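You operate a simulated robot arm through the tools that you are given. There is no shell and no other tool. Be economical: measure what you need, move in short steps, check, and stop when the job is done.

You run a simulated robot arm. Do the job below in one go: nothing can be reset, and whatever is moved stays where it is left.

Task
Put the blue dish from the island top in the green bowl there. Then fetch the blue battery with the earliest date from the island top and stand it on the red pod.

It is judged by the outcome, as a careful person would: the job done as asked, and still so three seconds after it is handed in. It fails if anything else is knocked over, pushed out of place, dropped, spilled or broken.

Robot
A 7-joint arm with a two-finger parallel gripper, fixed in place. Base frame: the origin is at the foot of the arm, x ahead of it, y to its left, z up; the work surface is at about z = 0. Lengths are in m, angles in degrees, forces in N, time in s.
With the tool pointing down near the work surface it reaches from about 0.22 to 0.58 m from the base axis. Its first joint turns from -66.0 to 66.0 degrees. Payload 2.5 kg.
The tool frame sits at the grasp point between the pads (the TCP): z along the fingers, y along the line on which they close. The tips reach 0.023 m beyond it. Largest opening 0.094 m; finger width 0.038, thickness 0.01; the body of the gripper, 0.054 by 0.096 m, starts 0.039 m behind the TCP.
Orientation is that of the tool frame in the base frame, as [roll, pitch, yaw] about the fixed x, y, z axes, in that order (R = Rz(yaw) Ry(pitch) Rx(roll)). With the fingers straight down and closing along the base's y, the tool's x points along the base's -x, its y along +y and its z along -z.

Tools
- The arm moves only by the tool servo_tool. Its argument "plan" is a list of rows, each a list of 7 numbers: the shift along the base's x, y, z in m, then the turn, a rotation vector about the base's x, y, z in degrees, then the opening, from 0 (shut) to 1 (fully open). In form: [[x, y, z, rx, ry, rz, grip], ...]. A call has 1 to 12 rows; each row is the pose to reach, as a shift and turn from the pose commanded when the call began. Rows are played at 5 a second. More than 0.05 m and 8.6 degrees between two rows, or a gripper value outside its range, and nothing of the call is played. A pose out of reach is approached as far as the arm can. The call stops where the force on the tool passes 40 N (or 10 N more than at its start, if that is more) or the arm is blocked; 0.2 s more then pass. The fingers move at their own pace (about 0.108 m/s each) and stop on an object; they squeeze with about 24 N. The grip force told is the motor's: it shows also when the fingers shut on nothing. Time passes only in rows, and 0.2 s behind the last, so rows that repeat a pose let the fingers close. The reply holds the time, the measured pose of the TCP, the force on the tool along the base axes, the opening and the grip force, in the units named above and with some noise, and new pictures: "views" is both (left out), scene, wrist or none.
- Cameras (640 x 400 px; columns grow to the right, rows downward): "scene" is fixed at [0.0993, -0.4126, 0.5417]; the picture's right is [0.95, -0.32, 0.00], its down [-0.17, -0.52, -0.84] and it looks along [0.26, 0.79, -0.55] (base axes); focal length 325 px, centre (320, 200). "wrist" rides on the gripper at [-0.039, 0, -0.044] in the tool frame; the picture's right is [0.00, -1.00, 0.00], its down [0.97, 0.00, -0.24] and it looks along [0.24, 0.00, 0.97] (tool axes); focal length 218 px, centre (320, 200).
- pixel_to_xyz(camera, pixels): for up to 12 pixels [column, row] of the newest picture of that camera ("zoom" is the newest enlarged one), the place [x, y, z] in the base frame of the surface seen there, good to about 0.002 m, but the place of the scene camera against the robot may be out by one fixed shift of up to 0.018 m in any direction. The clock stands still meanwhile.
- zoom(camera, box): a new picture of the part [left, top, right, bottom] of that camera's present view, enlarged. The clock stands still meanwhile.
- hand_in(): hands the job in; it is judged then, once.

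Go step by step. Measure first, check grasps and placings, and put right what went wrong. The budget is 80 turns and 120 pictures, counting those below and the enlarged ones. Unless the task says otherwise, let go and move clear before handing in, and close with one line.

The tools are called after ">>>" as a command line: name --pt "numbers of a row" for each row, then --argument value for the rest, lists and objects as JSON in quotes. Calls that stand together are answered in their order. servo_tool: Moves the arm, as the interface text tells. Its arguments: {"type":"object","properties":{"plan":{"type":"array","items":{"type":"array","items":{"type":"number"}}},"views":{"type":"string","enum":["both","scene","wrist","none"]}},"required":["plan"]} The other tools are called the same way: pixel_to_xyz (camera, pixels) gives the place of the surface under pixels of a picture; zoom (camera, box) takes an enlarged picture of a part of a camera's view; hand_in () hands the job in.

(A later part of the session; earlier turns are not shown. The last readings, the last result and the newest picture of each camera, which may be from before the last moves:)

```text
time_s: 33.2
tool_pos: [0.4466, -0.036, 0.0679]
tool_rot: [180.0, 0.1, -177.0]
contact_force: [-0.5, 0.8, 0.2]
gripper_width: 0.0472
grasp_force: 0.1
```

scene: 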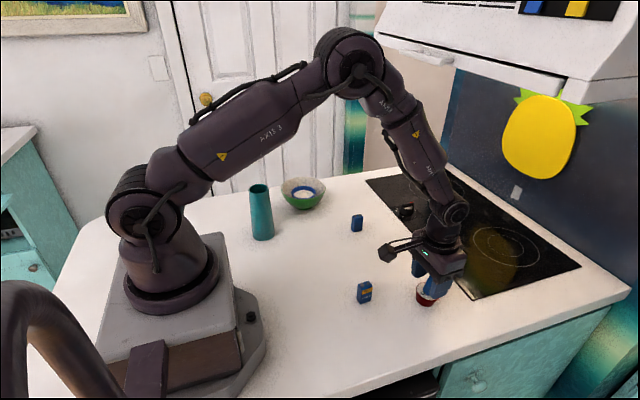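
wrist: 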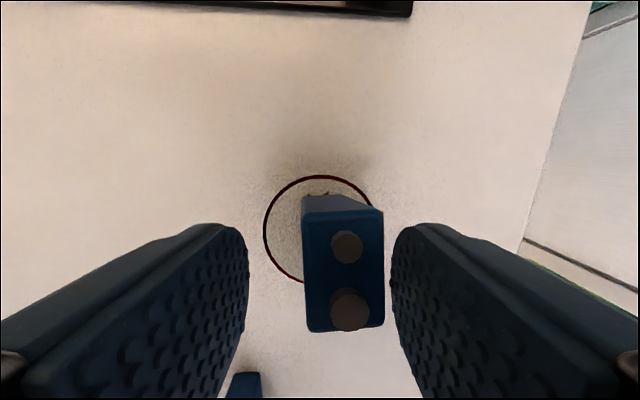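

The battery top has shifted right (cols 303–385), so it may be leaning. I'm checking it before any move.

>>> zoom --camera "scene" --box '[400, 250, 460, 310]'

>>> pixel_to_xyz --camera "wrist" --pixels '[[310, 225], [375, 225], [312, 320], [378, 320], [330, 270], [365, 270], [275, 230], [320, 178], [305, 197], [370, 205]]'

>>> zoom --camera "wrist" --box '[240, 160, 440, 340]'

```text
6.67 times, centred on (430, 280) of scene
```

zoom: 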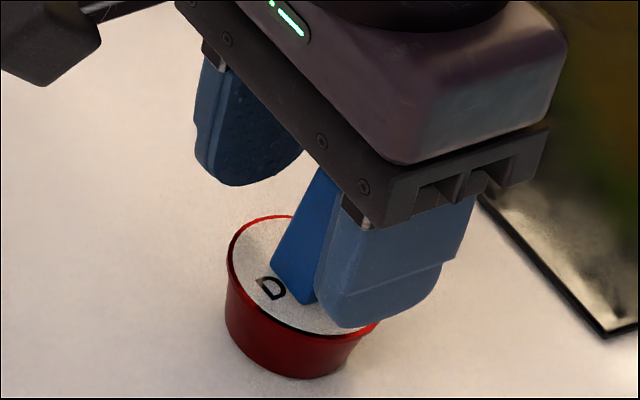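

```text
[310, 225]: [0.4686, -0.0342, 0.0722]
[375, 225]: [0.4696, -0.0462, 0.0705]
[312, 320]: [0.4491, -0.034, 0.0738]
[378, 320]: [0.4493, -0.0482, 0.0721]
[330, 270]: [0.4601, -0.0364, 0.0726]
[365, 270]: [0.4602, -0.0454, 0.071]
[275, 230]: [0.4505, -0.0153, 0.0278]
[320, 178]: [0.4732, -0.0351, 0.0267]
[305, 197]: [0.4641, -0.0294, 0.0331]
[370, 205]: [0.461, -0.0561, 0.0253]
```

```text
2.22 times, centred on (340, 250) of wrist
```

zoom: 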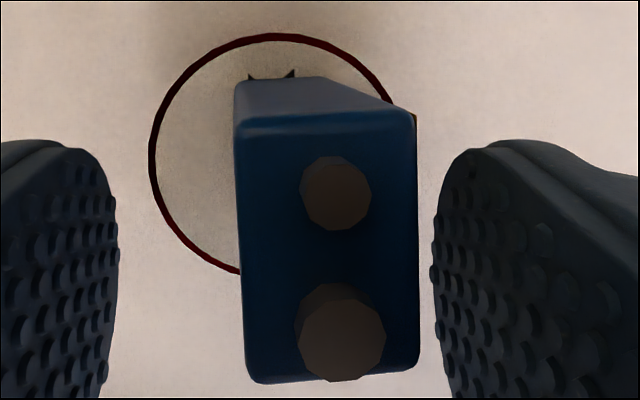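

The battery is tilting forward (+x) and to −y. I'm closing right away to catch it.

>>> servo_tool --pt "0 0 0 0 0 0 0.08"

>>> zoom --camera "scene" --box '[400, 250, 460, 310]'

```text
time_s: 33.6
tool_pos: [0.445, -0.035, 0.067]
tool_rot: [-180.0, 0.0, -177.0]
contact_force: [0.3, -0.3, -0.4]
gripper_width: 0.017
grasp_force: 24.2
```

scene: 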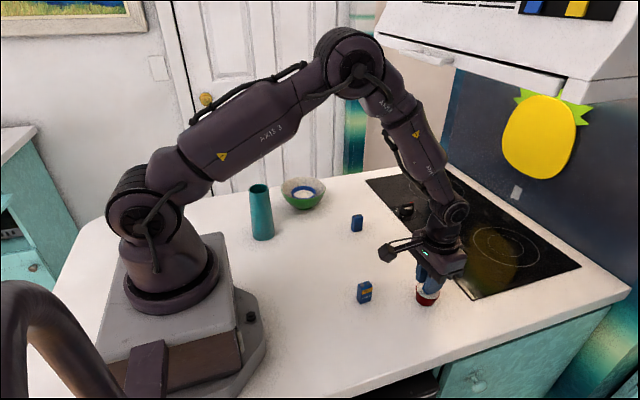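
wrist: 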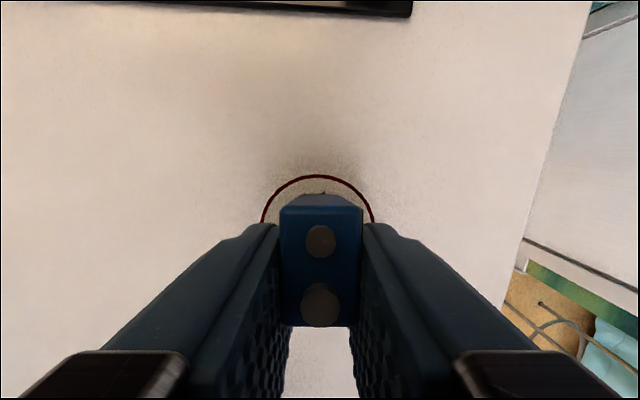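

```text
6.67 times, centred on (430, 280) of scene
```

zoom: 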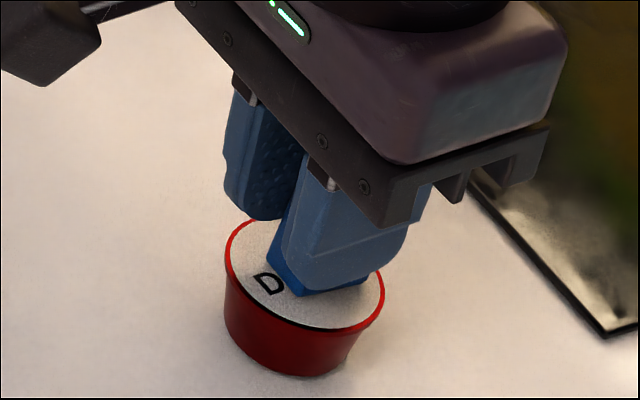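

The battery is caught and held again at 0.017 m, still pitched forward in the grip. I'm measuring the tilt and the pod.

>>> zoom --camera "wrist" --box '[240, 165, 400, 345]'

>>> pixel_to_xyz --camera "wrist" --pixels '[[320, 212], [320, 222], [300, 265], [340, 265], [298, 310], [345, 310], [320, 200], [305, 205], [320, 195], [270, 210], [320, 182], [368, 210]]'

>>> pixel_to_xyz --camera "scene" --pixels '[[417, 290], [420, 292], [430, 297], [425, 291], [437, 293], [418, 300], [427, 303]]'

```text
2.22 times, centred on (320, 255) of wrist
```

zoom: 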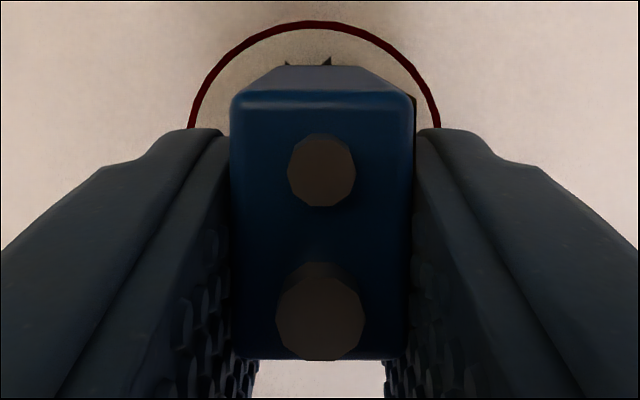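

```text
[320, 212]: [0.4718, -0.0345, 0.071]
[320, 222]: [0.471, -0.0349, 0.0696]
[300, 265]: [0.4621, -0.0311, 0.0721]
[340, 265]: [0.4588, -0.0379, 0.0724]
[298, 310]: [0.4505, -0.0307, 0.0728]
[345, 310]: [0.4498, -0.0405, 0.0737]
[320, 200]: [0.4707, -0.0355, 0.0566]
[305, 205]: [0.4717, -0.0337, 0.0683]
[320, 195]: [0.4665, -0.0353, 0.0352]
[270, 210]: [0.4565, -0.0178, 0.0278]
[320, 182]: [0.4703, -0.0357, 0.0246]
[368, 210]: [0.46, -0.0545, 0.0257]
```

```text
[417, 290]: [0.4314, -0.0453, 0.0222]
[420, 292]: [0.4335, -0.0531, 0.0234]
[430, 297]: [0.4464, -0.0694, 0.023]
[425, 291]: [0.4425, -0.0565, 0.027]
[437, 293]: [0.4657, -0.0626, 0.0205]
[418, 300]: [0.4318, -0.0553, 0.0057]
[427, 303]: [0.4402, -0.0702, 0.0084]
```

The battery is pitched about 7° forward, and the pod rim readings (front z 0.0246, back earlier 0.0295) hint that the pod may be tilted too. I'll lift off and inspect the pod.

>>> servo_tool --pt "0 0 0.01 0 0 0 0.08" --pt "-0.01 0 0.04 0 0 0 0.08" --pt "-0.03 0 0.07 0 0 0 0.08" --pt "-0.05 0 0.09 0 0 0 0.08" --pt "-0.05 0 0.09 0 0 0 0.08"

>>> zoom --camera "scene" --box '[380, 260, 480, 330]'

>>> zoom --camera "wrist" --box '[240, 90, 400, 240]'

```text
time_s: 34.8
tool_pos: [0.3939, -0.0371, 0.1573]
tool_rot: [180.0, 0.0, -177.0]
contact_force: [0.3, -0.5, 0.0]
gripper_width: 0.0168
grasp_force: 24.2
```

scene: 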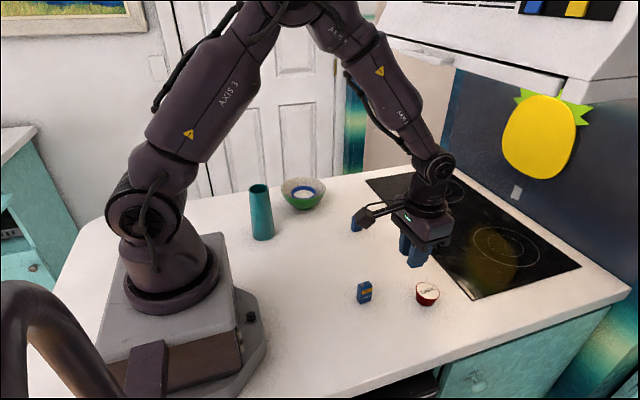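
wrist: 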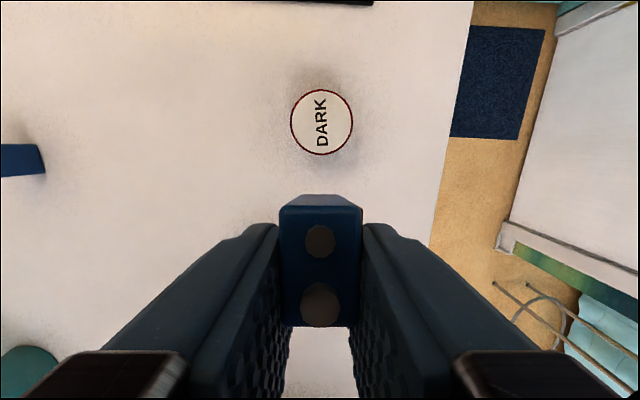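

```text
5.71 times, centred on (430, 295) of scene
```

zoom: 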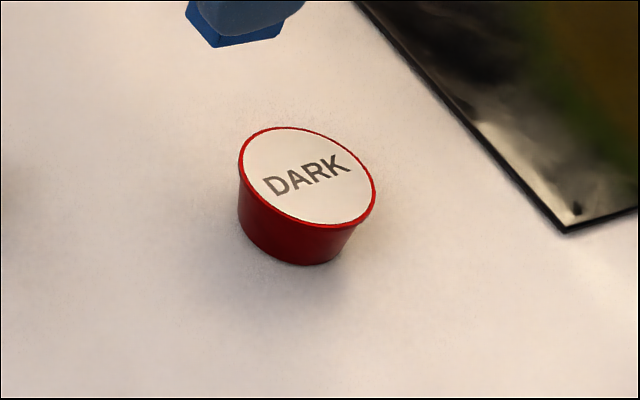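

```text
2.67 times, centred on (320, 165) of wrist
```

zoom: 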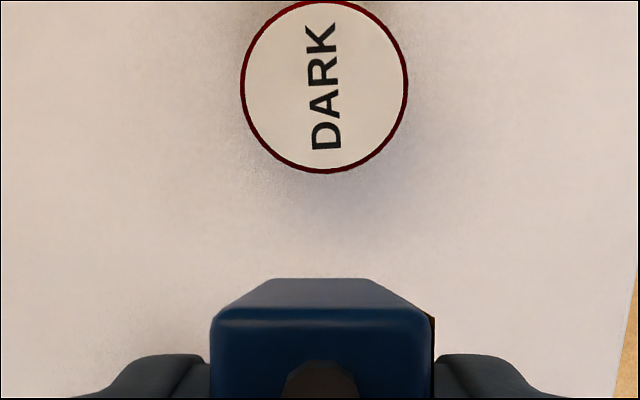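

I'm checking the pod's lid plane by sampling it across its face.

>>> pixel_to_xyz --camera "wrist" --pixels '[[322, 95], [322, 100], [322, 122], [322, 145], [322, 149], [297, 122], [302, 122], [342, 122], [348, 122], [305, 105], [338, 138], [338, 105]]'

>>> pixel_to_xyz --camera "scene" --pixels '[[418, 289], [420, 287], [425, 284], [427, 291], [433, 297], [436, 296], [426, 297], [430, 287], [439, 293], [422, 293], [427, 303], [420, 298]]'

```text
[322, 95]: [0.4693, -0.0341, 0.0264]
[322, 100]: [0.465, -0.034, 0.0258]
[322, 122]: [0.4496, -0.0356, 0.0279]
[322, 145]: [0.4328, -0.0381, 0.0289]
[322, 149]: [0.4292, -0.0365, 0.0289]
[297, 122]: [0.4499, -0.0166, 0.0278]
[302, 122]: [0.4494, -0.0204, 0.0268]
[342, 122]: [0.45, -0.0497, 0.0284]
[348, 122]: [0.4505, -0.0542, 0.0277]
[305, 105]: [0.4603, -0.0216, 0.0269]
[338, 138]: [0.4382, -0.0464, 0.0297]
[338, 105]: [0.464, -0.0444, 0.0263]
```

```text
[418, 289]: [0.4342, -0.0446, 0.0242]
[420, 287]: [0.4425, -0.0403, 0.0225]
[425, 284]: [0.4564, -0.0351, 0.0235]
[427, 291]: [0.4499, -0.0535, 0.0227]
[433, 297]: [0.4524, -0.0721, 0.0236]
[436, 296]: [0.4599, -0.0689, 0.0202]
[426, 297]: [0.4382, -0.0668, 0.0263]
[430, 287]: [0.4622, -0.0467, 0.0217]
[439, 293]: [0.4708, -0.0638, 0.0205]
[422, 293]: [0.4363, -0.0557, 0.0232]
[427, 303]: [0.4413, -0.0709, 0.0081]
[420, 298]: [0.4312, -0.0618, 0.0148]
```

The lid appears to slope about 4–5° down toward +x. I'm checking table points in the same area to rule out a depth bias.

>>> pixel_to_xyz --camera "wrist" --pixels '[[322, 40], [322, 70], [270, 122], [380, 122], [240, 150], [400, 150], [322, 175], [250, 80], [390, 80]]'

>>> zoom --camera "scene" --box '[405, 275, 450, 312]'

>>> pixel_to_xyz --camera "wrist" --pixels '[[300, 208], [340, 208], [295, 215], [345, 215], [295, 265], [345, 265], [295, 318], [345, 318], [320, 200], [310, 198], [330, 198], [320, 196]]'

```text
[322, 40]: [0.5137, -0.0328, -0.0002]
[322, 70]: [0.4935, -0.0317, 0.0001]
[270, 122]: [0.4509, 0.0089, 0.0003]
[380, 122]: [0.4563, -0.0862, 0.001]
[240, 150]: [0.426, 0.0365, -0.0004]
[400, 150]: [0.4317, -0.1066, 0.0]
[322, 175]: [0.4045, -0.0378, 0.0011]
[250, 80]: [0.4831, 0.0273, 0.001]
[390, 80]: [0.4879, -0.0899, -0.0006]
```

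```text
10.81 times, centred on (428, 294) of scene
```

zoom: 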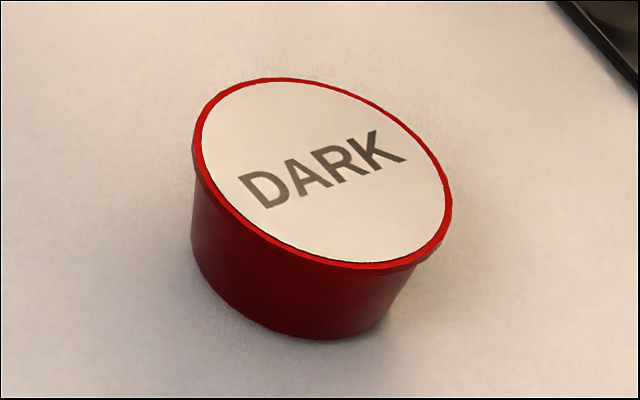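

```text
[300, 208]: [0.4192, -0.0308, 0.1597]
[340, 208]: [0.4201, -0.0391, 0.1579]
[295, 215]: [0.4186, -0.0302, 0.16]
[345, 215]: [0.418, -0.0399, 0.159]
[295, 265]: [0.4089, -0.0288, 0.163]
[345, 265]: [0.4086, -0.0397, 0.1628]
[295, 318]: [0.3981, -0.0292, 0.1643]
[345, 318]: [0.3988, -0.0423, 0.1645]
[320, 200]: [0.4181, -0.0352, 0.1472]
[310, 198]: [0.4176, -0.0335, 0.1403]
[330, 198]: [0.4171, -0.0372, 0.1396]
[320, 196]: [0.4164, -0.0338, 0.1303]
```

The table reads flat, so the lid is really tilted a few degrees, while the battery is pitched about 8° in the grip. I'll rotate the tool −8° about y to make the battery upright, let time pass and re-measure both.

>>> servo_tool --pt "0 0 0.005 0 -4 0 0.08" --pt "0 0 0.005 0 -8 0 0.08" --pt "0 0 0.005 0 -8 0 0.08" --pt "0 0 0.005 0 -8 0 0.08"

>>> zoom --camera "scene" --box '[405, 275, 450, 312]'

>>> zoom --camera "scene" --box '[370, 200, 470, 280]'

```text
time_s: 35.8
tool_pos: [0.3957, -0.0372, 0.1622]
tool_rot: [-179.7, 8.0, -177.0]
contact_force: [-0.3, -0.1, -0.5]
gripper_width: 0.0165
grasp_force: 24.4
```

scene: 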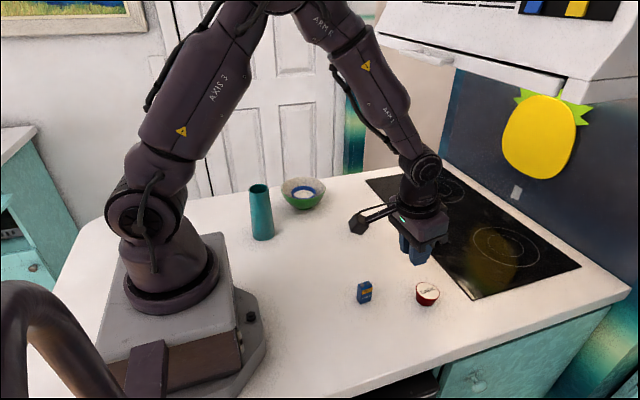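
wrist: 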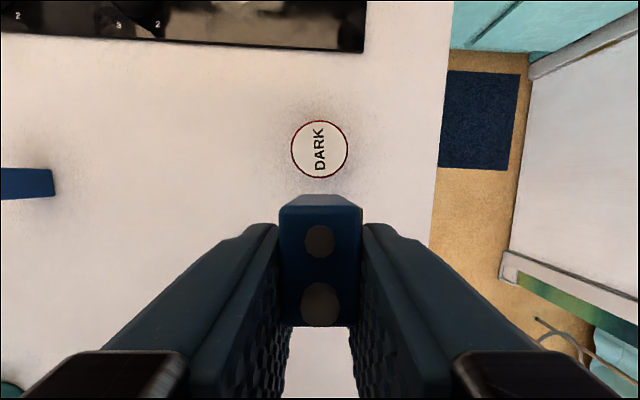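

```text
10.81 times, centred on (428, 294) of scene
```

zoom: 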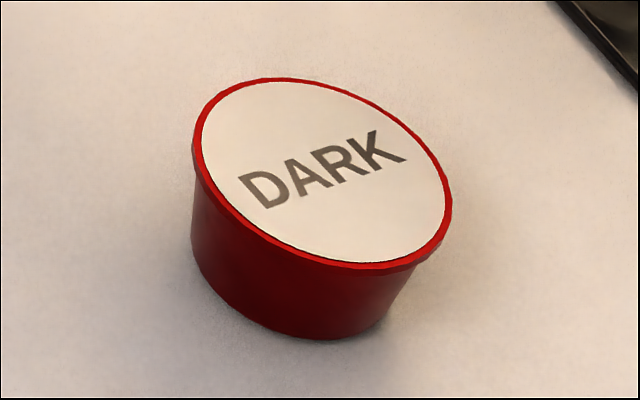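

```text
5.00 times, centred on (420, 240) of scene
```

zoom: 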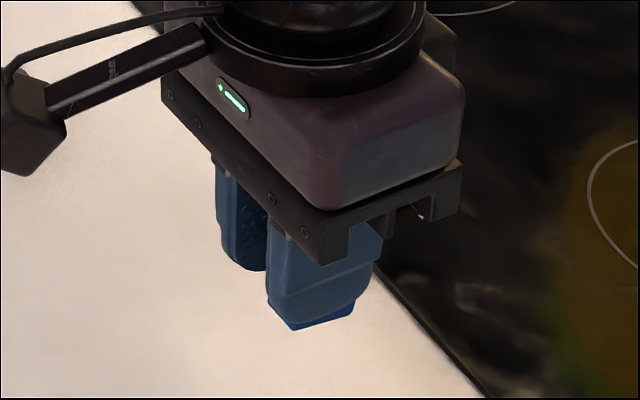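

The pod is static but tilted about 5° toward +x compared with the first zoom, evidently from off-centre contact. I'll confirm the battery is now upright in the grip and re-measure the lid.

>>> pixel_to_xyz --camera "wrist" --pixels '[[300, 215], [340, 215], [300, 265], [340, 265], [295, 318], [345, 318], [320, 203], [320, 200], [320, 197], [310, 196], [330, 196], [320, 206]]'

>>> pixel_to_xyz --camera "wrist" --pixels '[[320, 123], [320, 130], [312, 149], [328, 149], [320, 168], [320, 174], [295, 149], [344, 149], [302, 135], [338, 135], [302, 163], [338, 163]]'

>>> zoom --camera "wrist" --box '[260, 180, 380, 340]'

```text
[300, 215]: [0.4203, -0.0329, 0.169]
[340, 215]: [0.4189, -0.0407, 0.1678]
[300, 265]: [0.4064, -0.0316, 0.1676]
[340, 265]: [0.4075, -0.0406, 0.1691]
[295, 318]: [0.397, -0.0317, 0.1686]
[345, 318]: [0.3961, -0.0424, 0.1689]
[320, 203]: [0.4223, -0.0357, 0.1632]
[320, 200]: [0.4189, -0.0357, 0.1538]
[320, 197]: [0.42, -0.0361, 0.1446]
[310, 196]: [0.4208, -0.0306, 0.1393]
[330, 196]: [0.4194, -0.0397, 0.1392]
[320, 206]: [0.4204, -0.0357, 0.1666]
```

```text
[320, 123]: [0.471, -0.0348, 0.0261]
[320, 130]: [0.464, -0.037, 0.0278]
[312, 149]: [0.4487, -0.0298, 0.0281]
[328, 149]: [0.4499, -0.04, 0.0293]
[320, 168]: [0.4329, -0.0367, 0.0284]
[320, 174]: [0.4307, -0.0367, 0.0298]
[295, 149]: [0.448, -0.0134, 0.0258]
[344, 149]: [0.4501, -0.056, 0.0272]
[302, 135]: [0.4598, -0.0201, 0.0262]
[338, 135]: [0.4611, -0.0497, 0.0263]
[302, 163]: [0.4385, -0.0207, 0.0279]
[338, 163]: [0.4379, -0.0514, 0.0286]
```

```text
2.50 times, centred on (320, 260) of wrist
```

zoom: 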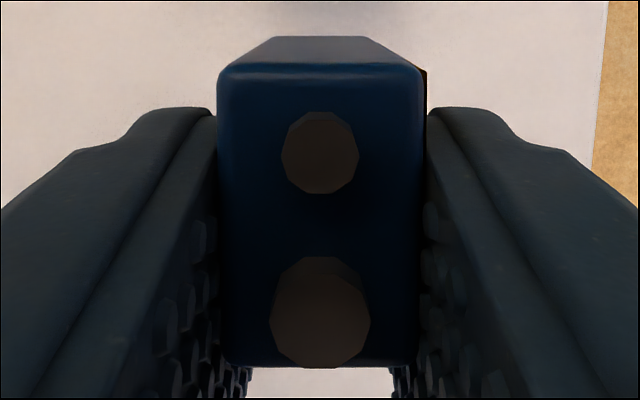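

The battery is upright now (top z 0.1685 throughout, front face x 0.4205); its centre is about (0.407,-0.0365) with its bottom 0.040 below the TCP. I'll place it at x≈0.446, so it meets the lid's raised −x side first and levels the pod.

>>> servo_tool --pt "0.015 0.001 0 0 0 0 0.08" --pt "0.03 0.001 -0.01 0 0 0 0.08" --pt "0.0388 0.001 -0.03 0 0 0 0.08" --pt "0.0388 0.001 -0.055 0 0 0 0.08" --pt "0.0388 0.001 -0.075 0 0 0 0.08" --pt "0.0388 0.001 -0.086 0 0 0 0.08" --pt "0.0388 0.001 -0.086 0 0 0 0.08" --pt "0.0388 0.001 -0.086 0 0 0 0.08"

>>> zoom --camera "scene" --box '[400, 250, 460, 310]'

>>> pixel_to_xyz --camera "wrist" --pixels '[[300, 215], [300, 265], [340, 265], [295, 318], [345, 318], [320, 203], [320, 197], [310, 196], [330, 196]]'

```text
time_s: 37.6
tool_pos: [0.4343, -0.0334, 0.0768]
tool_rot: [-179.6, 8.0, -177.1]
contact_force: [-0.3, 0.0, -0.2]
gripper_width: 0.017
grasp_force: 24.0
```

scene: 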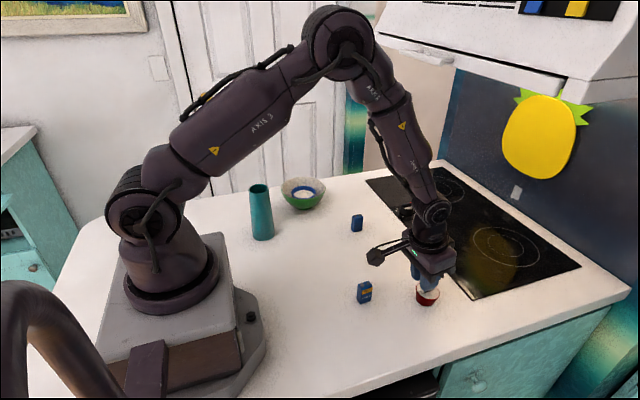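
wrist: 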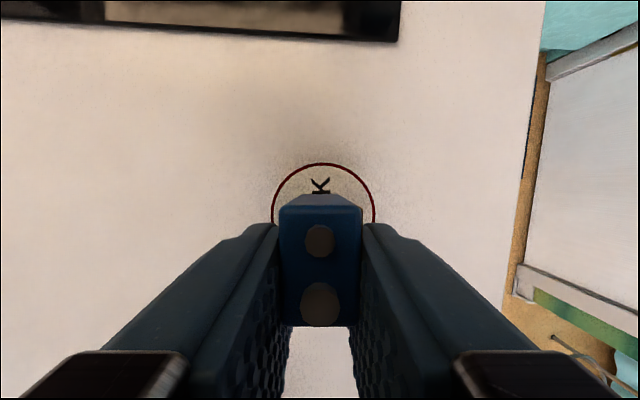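

```text
6.67 times, centred on (430, 280) of scene
```

zoom: 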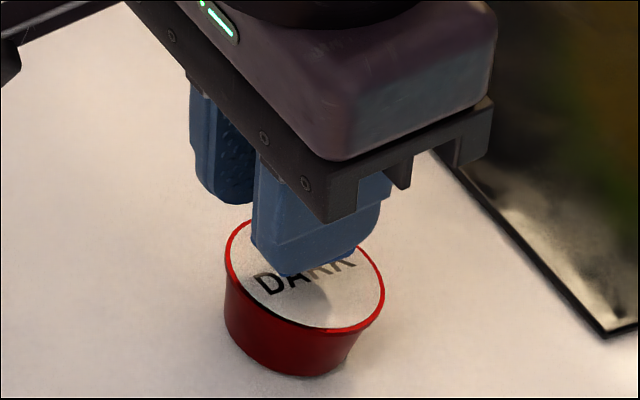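

```text
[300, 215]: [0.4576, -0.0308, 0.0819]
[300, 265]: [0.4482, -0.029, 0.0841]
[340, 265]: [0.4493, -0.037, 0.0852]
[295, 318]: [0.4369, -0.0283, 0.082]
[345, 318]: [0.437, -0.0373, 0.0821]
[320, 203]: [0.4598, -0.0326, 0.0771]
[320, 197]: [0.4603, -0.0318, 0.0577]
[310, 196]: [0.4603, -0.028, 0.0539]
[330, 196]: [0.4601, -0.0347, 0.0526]
```

Battery centre reads (0.447,-0.033); I'll shift y by −0.0025 and lower.

>>> servo_tool --pt "-0.0005 -0.0025 0 0 0 0 0.08" --pt "-0.0005 -0.0025 -0.003 0 0 0 0.08" --pt "-0.0005 -0.0025 -0.005 0 0 0 0.08" --pt "-0.0005 -0.0025 -0.005 0 0 0 0.08"

>>> pixel_to_xyz --camera "wrist" --pixels '[[300, 265], [340, 265], [282, 240], [360, 240], [320, 197], [310, 196], [330, 196], [320, 165], [275, 205], [371, 205]]'

```text
time_s: 38.6
tool_pos: [0.4332, -0.0376, 0.0726]
tool_rot: [-179.7, 7.9, -176.9]
contact_force: [-0.1, 0.7, -0.4]
gripper_width: 0.0168
grasp_force: 24.2
```

scene: 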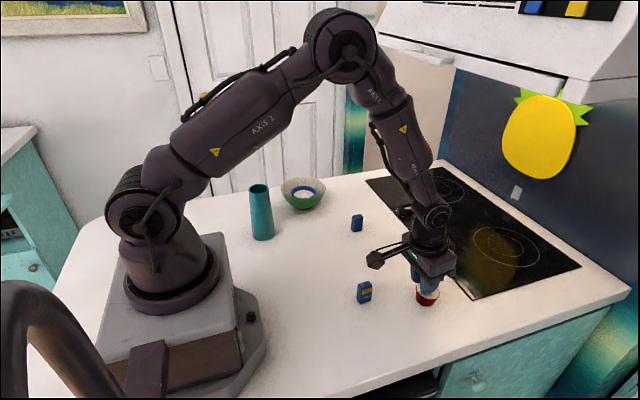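
wrist: 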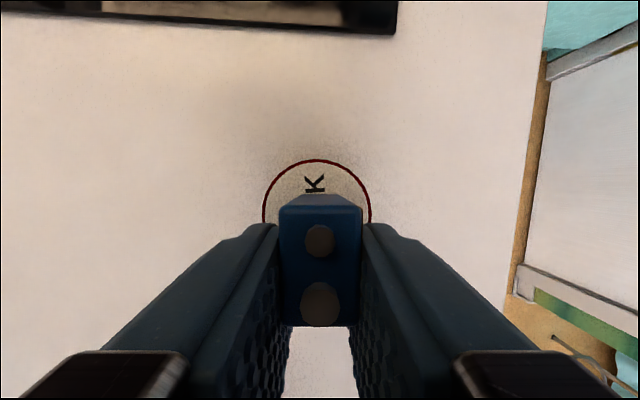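

```text
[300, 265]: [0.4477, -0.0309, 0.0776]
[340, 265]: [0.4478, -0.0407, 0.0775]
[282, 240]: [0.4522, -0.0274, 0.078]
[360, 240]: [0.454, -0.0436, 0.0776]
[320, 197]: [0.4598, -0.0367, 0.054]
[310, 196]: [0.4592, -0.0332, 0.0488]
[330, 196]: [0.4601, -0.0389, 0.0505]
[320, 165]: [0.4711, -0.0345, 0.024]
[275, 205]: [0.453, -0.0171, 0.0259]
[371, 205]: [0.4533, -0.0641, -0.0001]
```

The battery is well aligned, within about 1 mm of pod centre. I'm lowering in 1 mm steps.

>>> servo_tool --pt "0 0.001 -0.001 0 0 0 0.08" --pt "0 0.001 -0.002 0 0 0 0.08" --pt "0 0.001 -0.002 0 0 0 0.08" --views "none"

```text
time_s: 39.4
tool_pos: [0.4332, -0.036, 0.0699]
tool_rot: [-179.7, 8.0, -177.0]
contact_force: [0.5, -0.3, -0.1]
gripper_width: 0.0171
grasp_force: 23.7
```

>>> servo_tool --pt "0 0 -0.001 0 0 0 0.08" --pt "0 0 -0.0015 0 0 0 0.08" --pt "0 0 -0.0015 0 0 0 0.08" --views "none"

```text
time_s: 40.2
tool_pos: [0.4323, -0.0354, 0.0671]
tool_rot: [-179.7, 7.9, -176.9]
contact_force: [-0.5, -0.3, -1.3]
gripper_width: 0.0171
grasp_force: 23.9
```

>>> servo_tool --pt "0 0 -0.001 0 0 0 0.08" --pt "0 0 -0.001 0 0 0 0.08" --views "both"

>>> zoom --camera "scene" --box '[405, 260, 450, 312]'

```text
time_s: 40.8
tool_pos: [0.4336, -0.0344, 0.0668]
tool_rot: [-179.7, 8.1, -177.0]
contact_force: [0.2, 0.8, -0.2]
gripper_width: 0.0167
grasp_force: 23.9
```

scene: 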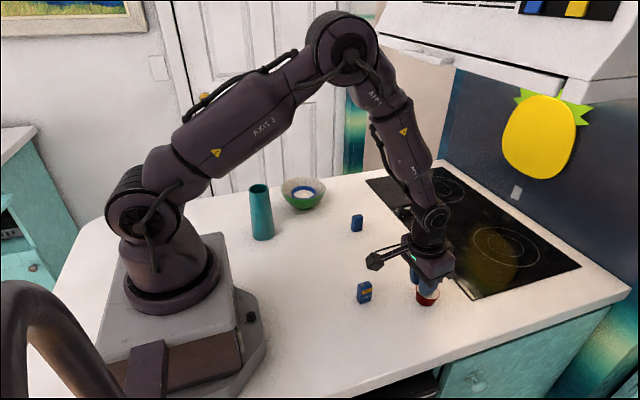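
wrist: 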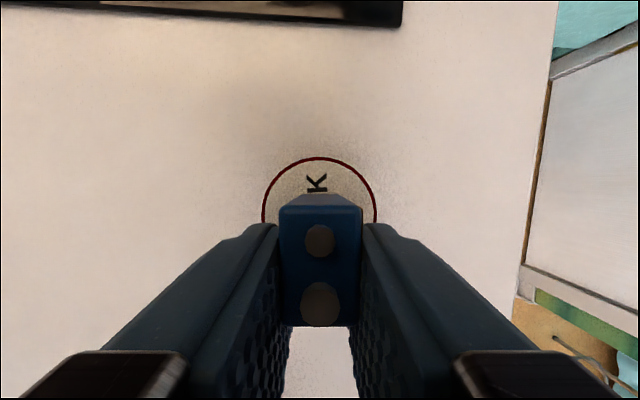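

```text
7.69 times, centred on (428, 286) of scene
```

zoom: 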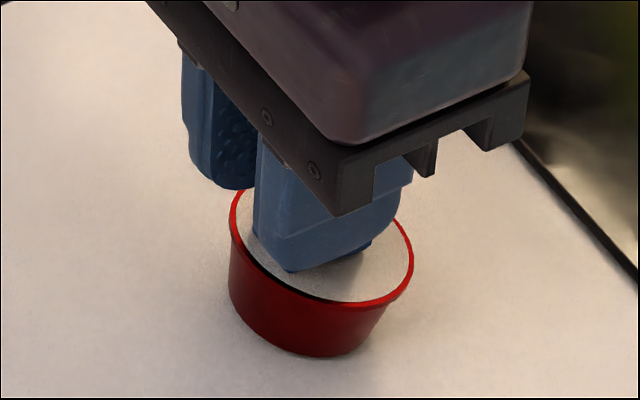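

There is no contact force yet. I'm continuing down.

>>> servo_tool --pt "0 0 -0.001 0 0 0 0.08" --pt "0 0 -0.001 0 0 0 0.08" --views "none"

>>> pixel_to_xyz --camera "wrist" --pixels '[[320, 160], [310, 172], [330, 172], [270, 195], [368, 195], [275, 210], [363, 205], [320, 195], [300, 265], [340, 265]]'

```text
time_s: 41.4
tool_pos: [0.4331, -0.0352, 0.0658]
tool_rot: [-179.6, 8.1, -177.0]
contact_force: [-0.4, -0.5, 4.2]
gripper_width: 0.0168
grasp_force: 24.1
```

```text
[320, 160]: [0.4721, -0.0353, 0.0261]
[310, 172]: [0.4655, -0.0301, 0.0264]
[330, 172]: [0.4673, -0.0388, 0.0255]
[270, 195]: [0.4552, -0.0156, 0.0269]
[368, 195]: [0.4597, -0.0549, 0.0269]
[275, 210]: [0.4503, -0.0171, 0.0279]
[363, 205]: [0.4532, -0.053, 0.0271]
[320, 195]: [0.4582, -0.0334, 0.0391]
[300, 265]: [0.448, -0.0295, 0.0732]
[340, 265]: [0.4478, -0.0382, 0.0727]
```

Contact is now 4.2 N. I'll press 1 mm more to seat the lid flat and look.

>>> servo_tool --pt "0 0 -0.001 0 0 0 0.08" --pt "0 0 -0.001 0 0 0 0.08"

>>> pixel_to_xyz --camera "wrist" --pixels '[[320, 160], [310, 172], [330, 172], [320, 180], [270, 195], [368, 195], [275, 210], [363, 205], [300, 215], [340, 215], [300, 300], [340, 300]]'

>>> zoom --camera "scene" --box '[405, 275, 450, 312]'

```text
time_s: 42.0
tool_pos: [0.433, -0.0359, 0.0658]
tool_rot: [-179.6, 8.1, -177.0]
contact_force: [-1.7, -0.4, 12.2]
gripper_width: 0.017
grasp_force: 24.2
```

scene: 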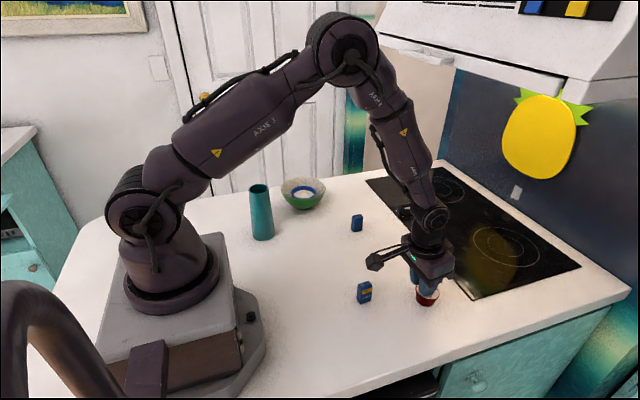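
wrist: 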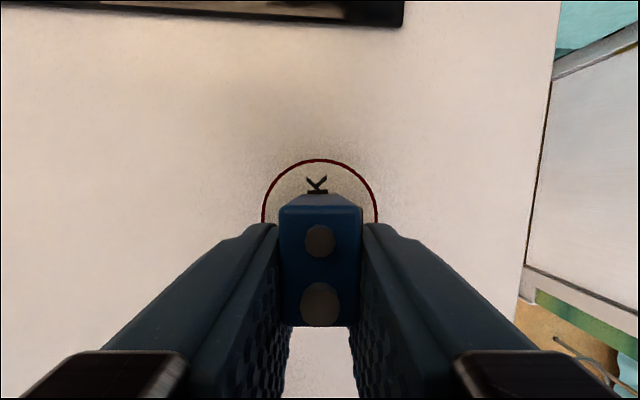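

```text
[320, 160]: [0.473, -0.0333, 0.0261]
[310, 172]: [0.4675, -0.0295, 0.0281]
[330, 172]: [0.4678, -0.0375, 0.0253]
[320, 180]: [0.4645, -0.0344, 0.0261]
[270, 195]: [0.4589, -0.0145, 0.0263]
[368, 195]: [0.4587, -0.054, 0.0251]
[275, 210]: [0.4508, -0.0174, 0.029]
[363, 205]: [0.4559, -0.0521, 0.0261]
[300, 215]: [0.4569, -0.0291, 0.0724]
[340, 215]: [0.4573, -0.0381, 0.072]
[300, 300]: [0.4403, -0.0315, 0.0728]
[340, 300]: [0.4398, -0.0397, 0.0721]
```

```text
10.81 times, centred on (428, 294) of scene
```

zoom: 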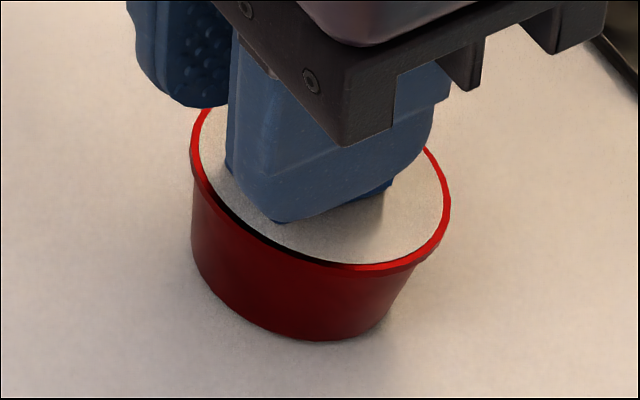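

Firm contact is at 12 N with the top level at 0.072–0.073. I'll relieve the press by about 1 mm, then open just a crack and inspect.

>>> servo_tool --pt "0 0 0.0012 0 0 0 0.08" --pt "0 0 0.0012 0 0 0 0.08" --views "none"

```text
time_s: 42.6
tool_pos: [0.4342, -0.0376, 0.0665]
tool_rot: [-179.6, 7.9, -176.9]
contact_force: [0.2, 0.7, 7.8]
gripper_width: 0.0168
grasp_force: 23.7
```

>>> servo_tool --pt "0 0 0.0008 0 0 0 0.08" --pt "0 0 0.0008 0 0 0 0.08" --views "none"

```text
time_s: 43.2
tool_pos: [0.4342, -0.0352, 0.0659]
tool_rot: [-179.6, 8.1, -177.0]
contact_force: [-0.4, -0.3, 5.3]
gripper_width: 0.0168
grasp_force: 24.6
```

>>> servo_tool --pt "0 0 0.0008 0 0 0 0.08" --pt "0 0 0.0008 0 0 0 0.08" --views "none"

```text
time_s: 43.8
tool_pos: [0.4343, -0.0355, 0.0653]
tool_rot: [-179.6, 7.9, -177.0]
contact_force: [0.1, 1.2, -1.3]
gripper_width: 0.0168
grasp_force: 24.8
```

The force is about zero, so it is just touching. I'm opening a crack (to about 0.021 m).

>>> servo_tool --pt "0 0 -0.0004 0 0 0 0.08" --pt "0 0 -0.0004 0 0 0 0.2" --pt "0 0 -0.0004 0 0 0 0.22" --pt "0 0 -0.0004 0 0 0 0.22"

>>> pixel_to_xyz --camera "wrist" --pixels '[[300, 220], [340, 220], [300, 260], [340, 260], [300, 315], [340, 315], [320, 204], [320, 200], [320, 196], [320, 162]]'

>>> zoom --camera "scene" --box '[405, 265, 450, 312]'

```text
time_s: 44.8
tool_pos: [0.4325, -0.0368, 0.0664]
tool_rot: [-179.6, 8.0, -177.0]
contact_force: [-0.4, 0.5, 0.6]
gripper_width: 0.0205
grasp_force: 0.2
```

scene: 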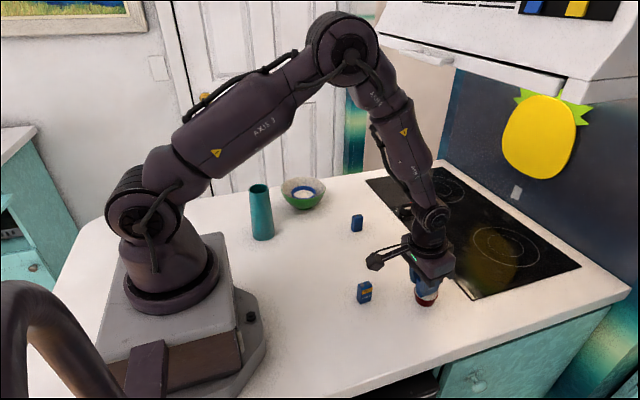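
wrist: 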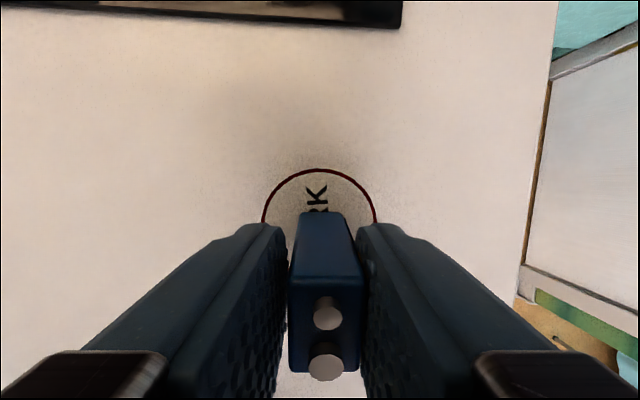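

```text
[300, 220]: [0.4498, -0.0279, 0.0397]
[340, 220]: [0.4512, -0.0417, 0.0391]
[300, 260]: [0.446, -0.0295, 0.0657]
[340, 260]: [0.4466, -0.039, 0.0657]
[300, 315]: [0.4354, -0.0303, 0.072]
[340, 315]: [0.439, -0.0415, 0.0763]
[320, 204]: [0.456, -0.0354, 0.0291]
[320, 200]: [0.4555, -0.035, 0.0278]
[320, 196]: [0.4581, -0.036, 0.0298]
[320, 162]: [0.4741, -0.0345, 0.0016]
```

```text
8.51 times, centred on (428, 288) of scene
```

zoom: 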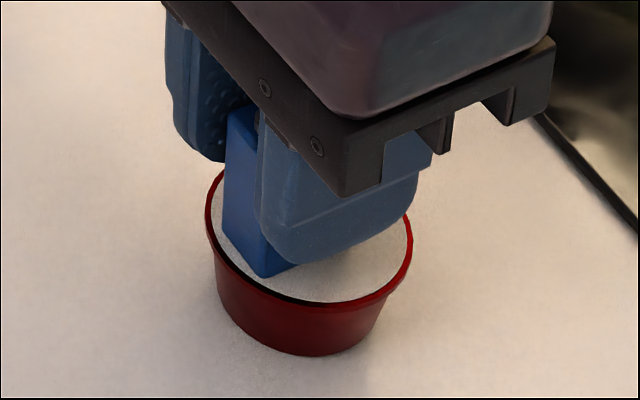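

The battery and pod have both now rocked back toward −x (front face top x≈0.445, bottom 0.452; the rim moved from row 158 to 168), so the pod rocks under load. I'll wait and see whether this state is steady.

>>> servo_tool --pt "0 0 0 0 0 0 0.22" --pt "0 0 0 0 0 0 0.22" --pt "0 0 0 0 0 0 0.22"

>>> pixel_to_xyz --camera "wrist" --pixels '[[300, 230], [340, 230], [300, 260], [340, 260], [320, 215], [320, 285], [345, 340], [300, 340], [320, 172], [310, 190], [275, 205], [365, 205]]'

>>> zoom --camera "scene" --box '[405, 275, 450, 312]'

```text
time_s: 45.6
tool_pos: [0.434, -0.0351, 0.0674]
tool_rot: [-179.5, 8.0, -177.1]
contact_force: [0.0, -0.5, 0.3]
gripper_width: 0.0207
grasp_force: 0.2
```

scene: 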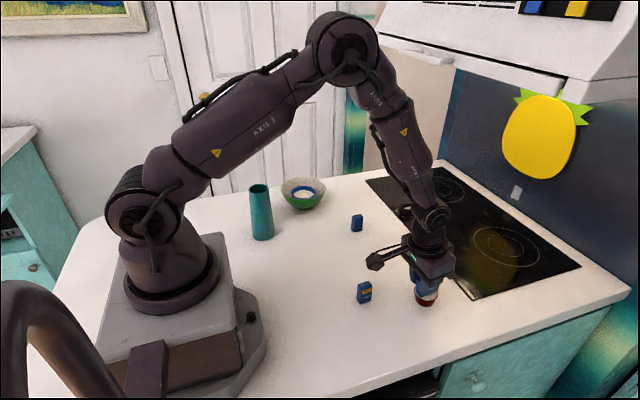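
wrist: 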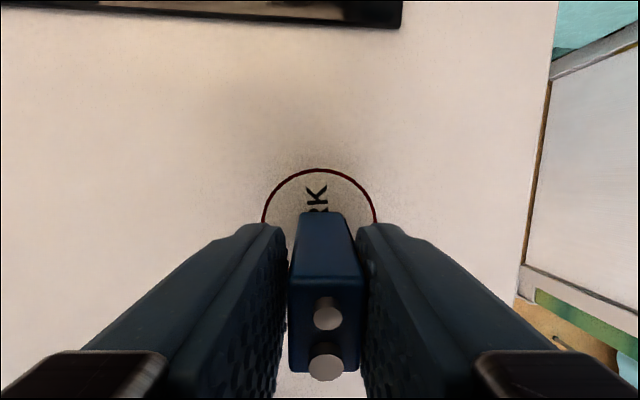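

```text
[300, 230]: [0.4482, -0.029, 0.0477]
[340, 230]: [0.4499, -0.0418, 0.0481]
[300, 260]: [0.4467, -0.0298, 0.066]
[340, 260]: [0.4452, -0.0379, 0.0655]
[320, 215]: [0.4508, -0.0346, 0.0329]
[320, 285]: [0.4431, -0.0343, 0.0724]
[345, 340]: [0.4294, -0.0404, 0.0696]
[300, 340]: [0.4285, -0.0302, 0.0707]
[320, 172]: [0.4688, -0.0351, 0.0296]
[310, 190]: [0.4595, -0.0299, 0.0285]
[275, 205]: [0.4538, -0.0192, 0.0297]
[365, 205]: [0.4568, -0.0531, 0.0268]
```

```text
10.81 times, centred on (428, 294) of scene
```

zoom: 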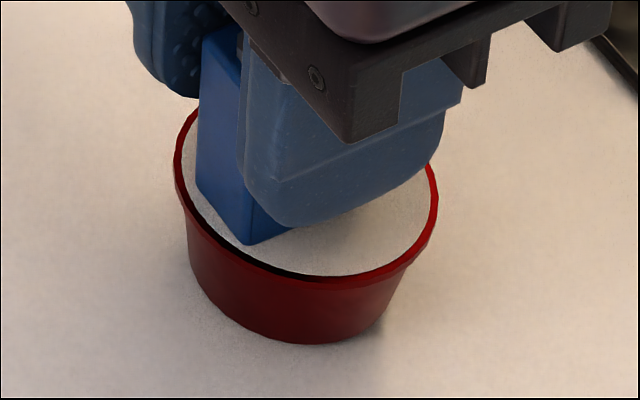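

The state is steady: the pod rocks on its base and leans with the off-centre load; the battery now sits about 7 mm toward −x of the lid centre. I'll regrip, lift, straighten the tool by +8° and re-measure for a better-centred placing.

>>> servo_tool --pt "0 0 0 0 0 0 0.08" --pt "0 0 0 0 0 0 0.08" --pt "0 0 0.01 0 0 0 0.08" --pt "-0.01 0 0.04 0 4 0 0.08" --pt "-0.03 0 0.07 0 8 0 0.08" --pt "-0.04 0 0.09 0 8 0 0.08" --pt "-0.04 0 0.09 0 8 0 0.08" --pt "-0.04 0 0.09 0 8 0 0.08" --views "wrist"

```text
time_s: 47.4
tool_pos: [0.3954, -0.037, 0.1551]
tool_rot: [179.9, 0.0, -177.0]
contact_force: [0.7, -0.9, -0.5]
gripper_width: 0.0169
grasp_force: 24.4
```

wrist: 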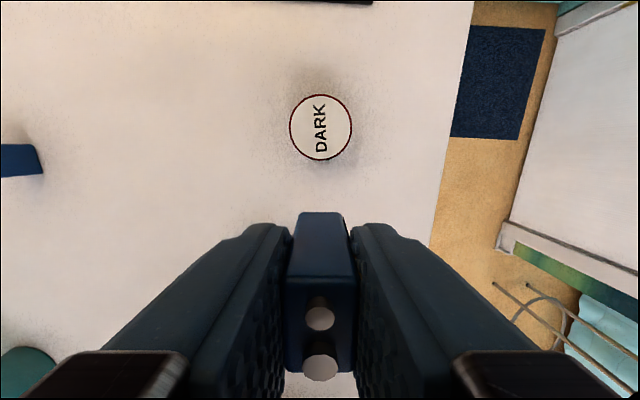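

>>> pixel_to_xyz --camera "wrist" --pixels '[[320, 97], [320, 103], [310, 127], [330, 127], [320, 150], [320, 157], [292, 127], [298, 127], [343, 127], [349, 127], [303, 112], [337, 112]]'

>>> pixel_to_xyz --camera "wrist" --pixels '[[305, 285], [340, 285], [300, 345], [343, 345], [320, 368], [305, 272], [338, 272], [320, 255], [320, 235], [320, 216], [298, 369], [345, 369]]'

```text
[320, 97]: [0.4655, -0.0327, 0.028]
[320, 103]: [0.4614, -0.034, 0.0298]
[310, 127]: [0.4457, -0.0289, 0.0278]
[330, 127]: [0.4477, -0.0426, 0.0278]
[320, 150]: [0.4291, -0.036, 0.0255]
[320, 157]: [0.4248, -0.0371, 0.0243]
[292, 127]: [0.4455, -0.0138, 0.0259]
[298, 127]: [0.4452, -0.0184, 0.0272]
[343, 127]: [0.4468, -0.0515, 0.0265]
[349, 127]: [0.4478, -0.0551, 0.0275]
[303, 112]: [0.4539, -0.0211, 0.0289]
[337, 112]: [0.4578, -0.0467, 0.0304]
```

```text
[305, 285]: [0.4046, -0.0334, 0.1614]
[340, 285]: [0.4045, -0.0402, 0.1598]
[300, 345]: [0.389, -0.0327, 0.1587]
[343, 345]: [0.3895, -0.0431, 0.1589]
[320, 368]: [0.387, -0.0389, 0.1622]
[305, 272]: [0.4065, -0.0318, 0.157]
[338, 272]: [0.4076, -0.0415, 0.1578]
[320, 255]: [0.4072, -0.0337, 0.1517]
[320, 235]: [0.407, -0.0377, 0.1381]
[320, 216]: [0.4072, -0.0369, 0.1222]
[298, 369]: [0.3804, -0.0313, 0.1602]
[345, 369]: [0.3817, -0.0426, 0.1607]
```

The battery is upright again (front x 0.407, centre 0.394, bottom 0.0416 below the TCP). The pod's lid centre when level should be about (0.4477,-0.035). I'm placing the battery there.

>>> servo_tool --pt "0.02 0.001 0 0 0 0 0.08" --pt "0.04 0.002 -0.01 0 0 0 0.08" --pt "0.0533 0.002 -0.03 0 0 0 0.08" --pt "0.0533 0.002 -0.055 0 0 0 0.08" --pt "0.0533 0.002 -0.07 0 0 0 0.08" --pt "0.0533 0.002 -0.0785 0 0 0 0.08" --pt "0.0533 0.002 -0.0785 0 0 0 0.08" --pt "0.0533 0.002 -0.0785 0 0 0 0.08" --views "wrist"

>>> pixel_to_xyz --camera "wrist" --pixels '[[320, 255], [320, 235], [310, 240], [330, 240], [305, 285], [340, 285], [320, 218], [300, 345], [343, 345]]'

```text
time_s: 49.2
tool_pos: [0.4498, -0.0338, 0.0791]
tool_rot: [-180.0, 0.0, -177.0]
contact_force: [0.2, -0.5, 0.3]
gripper_width: 0.0168
grasp_force: 24.0
```

wrist: 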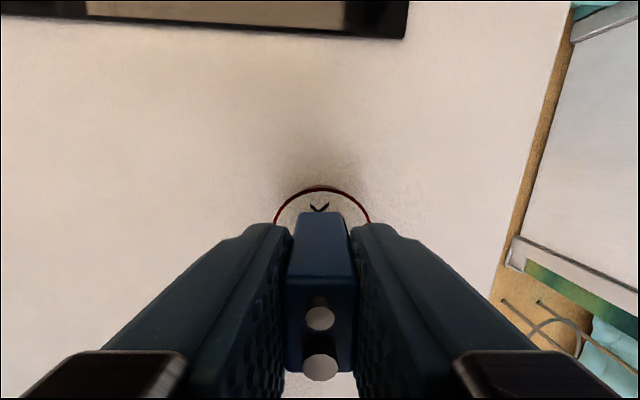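

```text
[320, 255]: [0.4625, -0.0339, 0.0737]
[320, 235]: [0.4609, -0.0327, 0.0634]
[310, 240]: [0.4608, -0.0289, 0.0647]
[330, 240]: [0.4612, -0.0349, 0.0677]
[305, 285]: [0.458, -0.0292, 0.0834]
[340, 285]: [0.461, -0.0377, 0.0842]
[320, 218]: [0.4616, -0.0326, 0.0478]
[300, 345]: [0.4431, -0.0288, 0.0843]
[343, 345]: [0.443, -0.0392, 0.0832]
```

Battery centre is (0.448,-0.0338) and the image shows it aligned with the rim (273–371). I'm lowering further.

>>> servo_tool --pt "-0.0003 -0.0007 -0.004 0 0 0 0.08" --pt "-0.0003 -0.0007 -0.007 0 0 0 0.08" --pt "-0.0003 -0.0007 -0.009 0 0 0 0.08" --pt "-0.0003 -0.0007 -0.01 0 0 0 0.08" --pt "-0.0003 -0.0007 -0.01 0 0 0 0.08" --views "none"

```text
time_s: 50.4
tool_pos: [0.4453, -0.0346, 0.0694]
tool_rot: [-179.9, 0.0, -177.0]
contact_force: [-0.4, -0.5, -0.6]
gripper_width: 0.0166
grasp_force: 24.5
```

>>> servo_tool --pt "0 0 -0.001 0 0 0 0.08" --pt "0 0 -0.0015 0 0 0 0.08" --pt "0 0 -0.0015 0 0 0 0.08" --views "none"

```text
time_s: 51.2
tool_pos: [0.4477, -0.0359, 0.0676]
tool_rot: [-180.0, 0.0, -177.0]
contact_force: [-0.3, -0.2, 5.5]
gripper_width: 0.0167
grasp_force: 23.7
```

Contact is 5.5 N. I'll press slightly more to level the pod and view it.

>>> servo_tool --pt "0 0 -0.001 0 0 0 0.08" --pt "0 0 -0.001 0 0 0 0.08"

>>> zoom --camera "scene" --box '[405, 275, 450, 312]'

>>> pixel_to_xyz --camera "wrist" --pixels '[[320, 187], [310, 200], [330, 200], [280, 215], [365, 215], [320, 250], [320, 225], [305, 285], [340, 285], [300, 345], [343, 345]]'

```text
time_s: 51.8
tool_pos: [0.4477, -0.0353, 0.0676]
tool_rot: [180.0, 0.3, -176.9]
contact_force: [-1.2, -0.5, 17.9]
gripper_width: 0.017
grasp_force: 24.2
```

scene: 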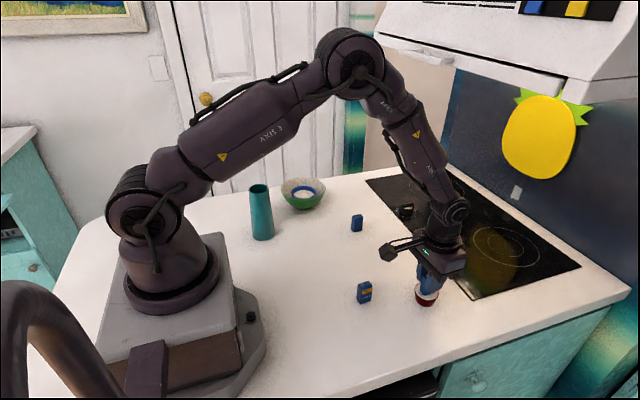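
wrist: 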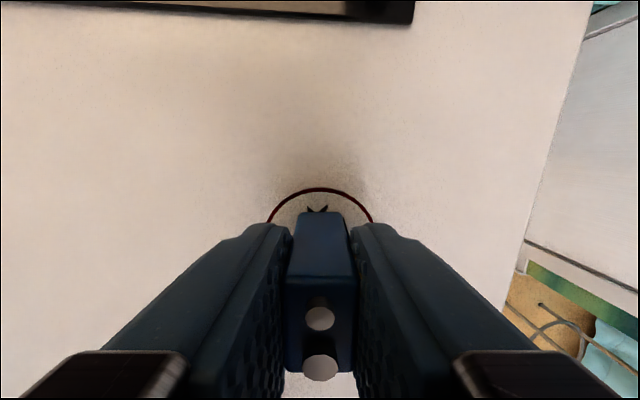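

```text
10.81 times, centred on (428, 294) of scene
```

zoom: 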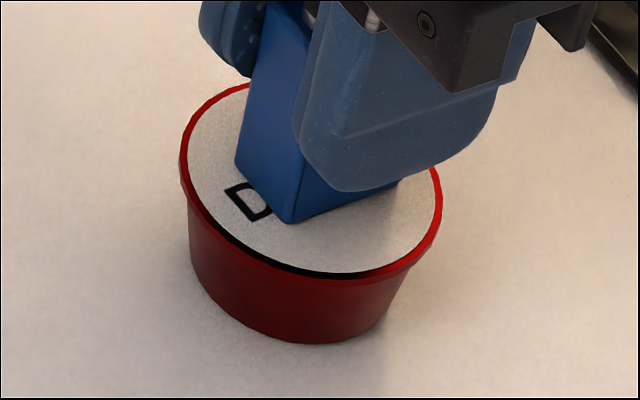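

```text
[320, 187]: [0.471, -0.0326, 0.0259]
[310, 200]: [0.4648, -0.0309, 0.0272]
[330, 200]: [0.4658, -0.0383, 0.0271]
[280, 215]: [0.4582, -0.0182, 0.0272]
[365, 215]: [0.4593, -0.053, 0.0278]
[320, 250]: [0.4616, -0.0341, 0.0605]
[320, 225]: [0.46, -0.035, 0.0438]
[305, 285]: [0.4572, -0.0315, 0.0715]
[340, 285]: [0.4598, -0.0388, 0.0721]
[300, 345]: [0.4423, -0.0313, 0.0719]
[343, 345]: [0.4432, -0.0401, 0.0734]
```

Pod is level now (lid z ≈0.027 all round), the battery centred and upright at 18 N. I'm easing the press off.

>>> servo_tool --pt "0 0 0.001 0 0 0 0.08" --pt "0 0 0.0018 0 0 0 0.08" --pt "0 0 0.0018 0 0 0 0.08" --views "none"

```text
time_s: 52.6
tool_pos: [0.4467, -0.0339, 0.0669]
tool_rot: [179.9, -0.1, -177.0]
contact_force: [0.1, -0.2, 5.6]
gripper_width: 0.0169
grasp_force: 23.7
```

>>> servo_tool --pt "0 0 0.0006 0 0 0 0.08" --pt "0 0 0.0006 0 0 0 0.08" --views "none"

```text
time_s: 53.2
tool_pos: [0.4471, -0.0348, 0.0676]
tool_rot: [-180.0, 0.0, -177.1]
contact_force: [-0.4, -0.1, 1.5]
gripper_width: 0.017
grasp_force: 23.4
```

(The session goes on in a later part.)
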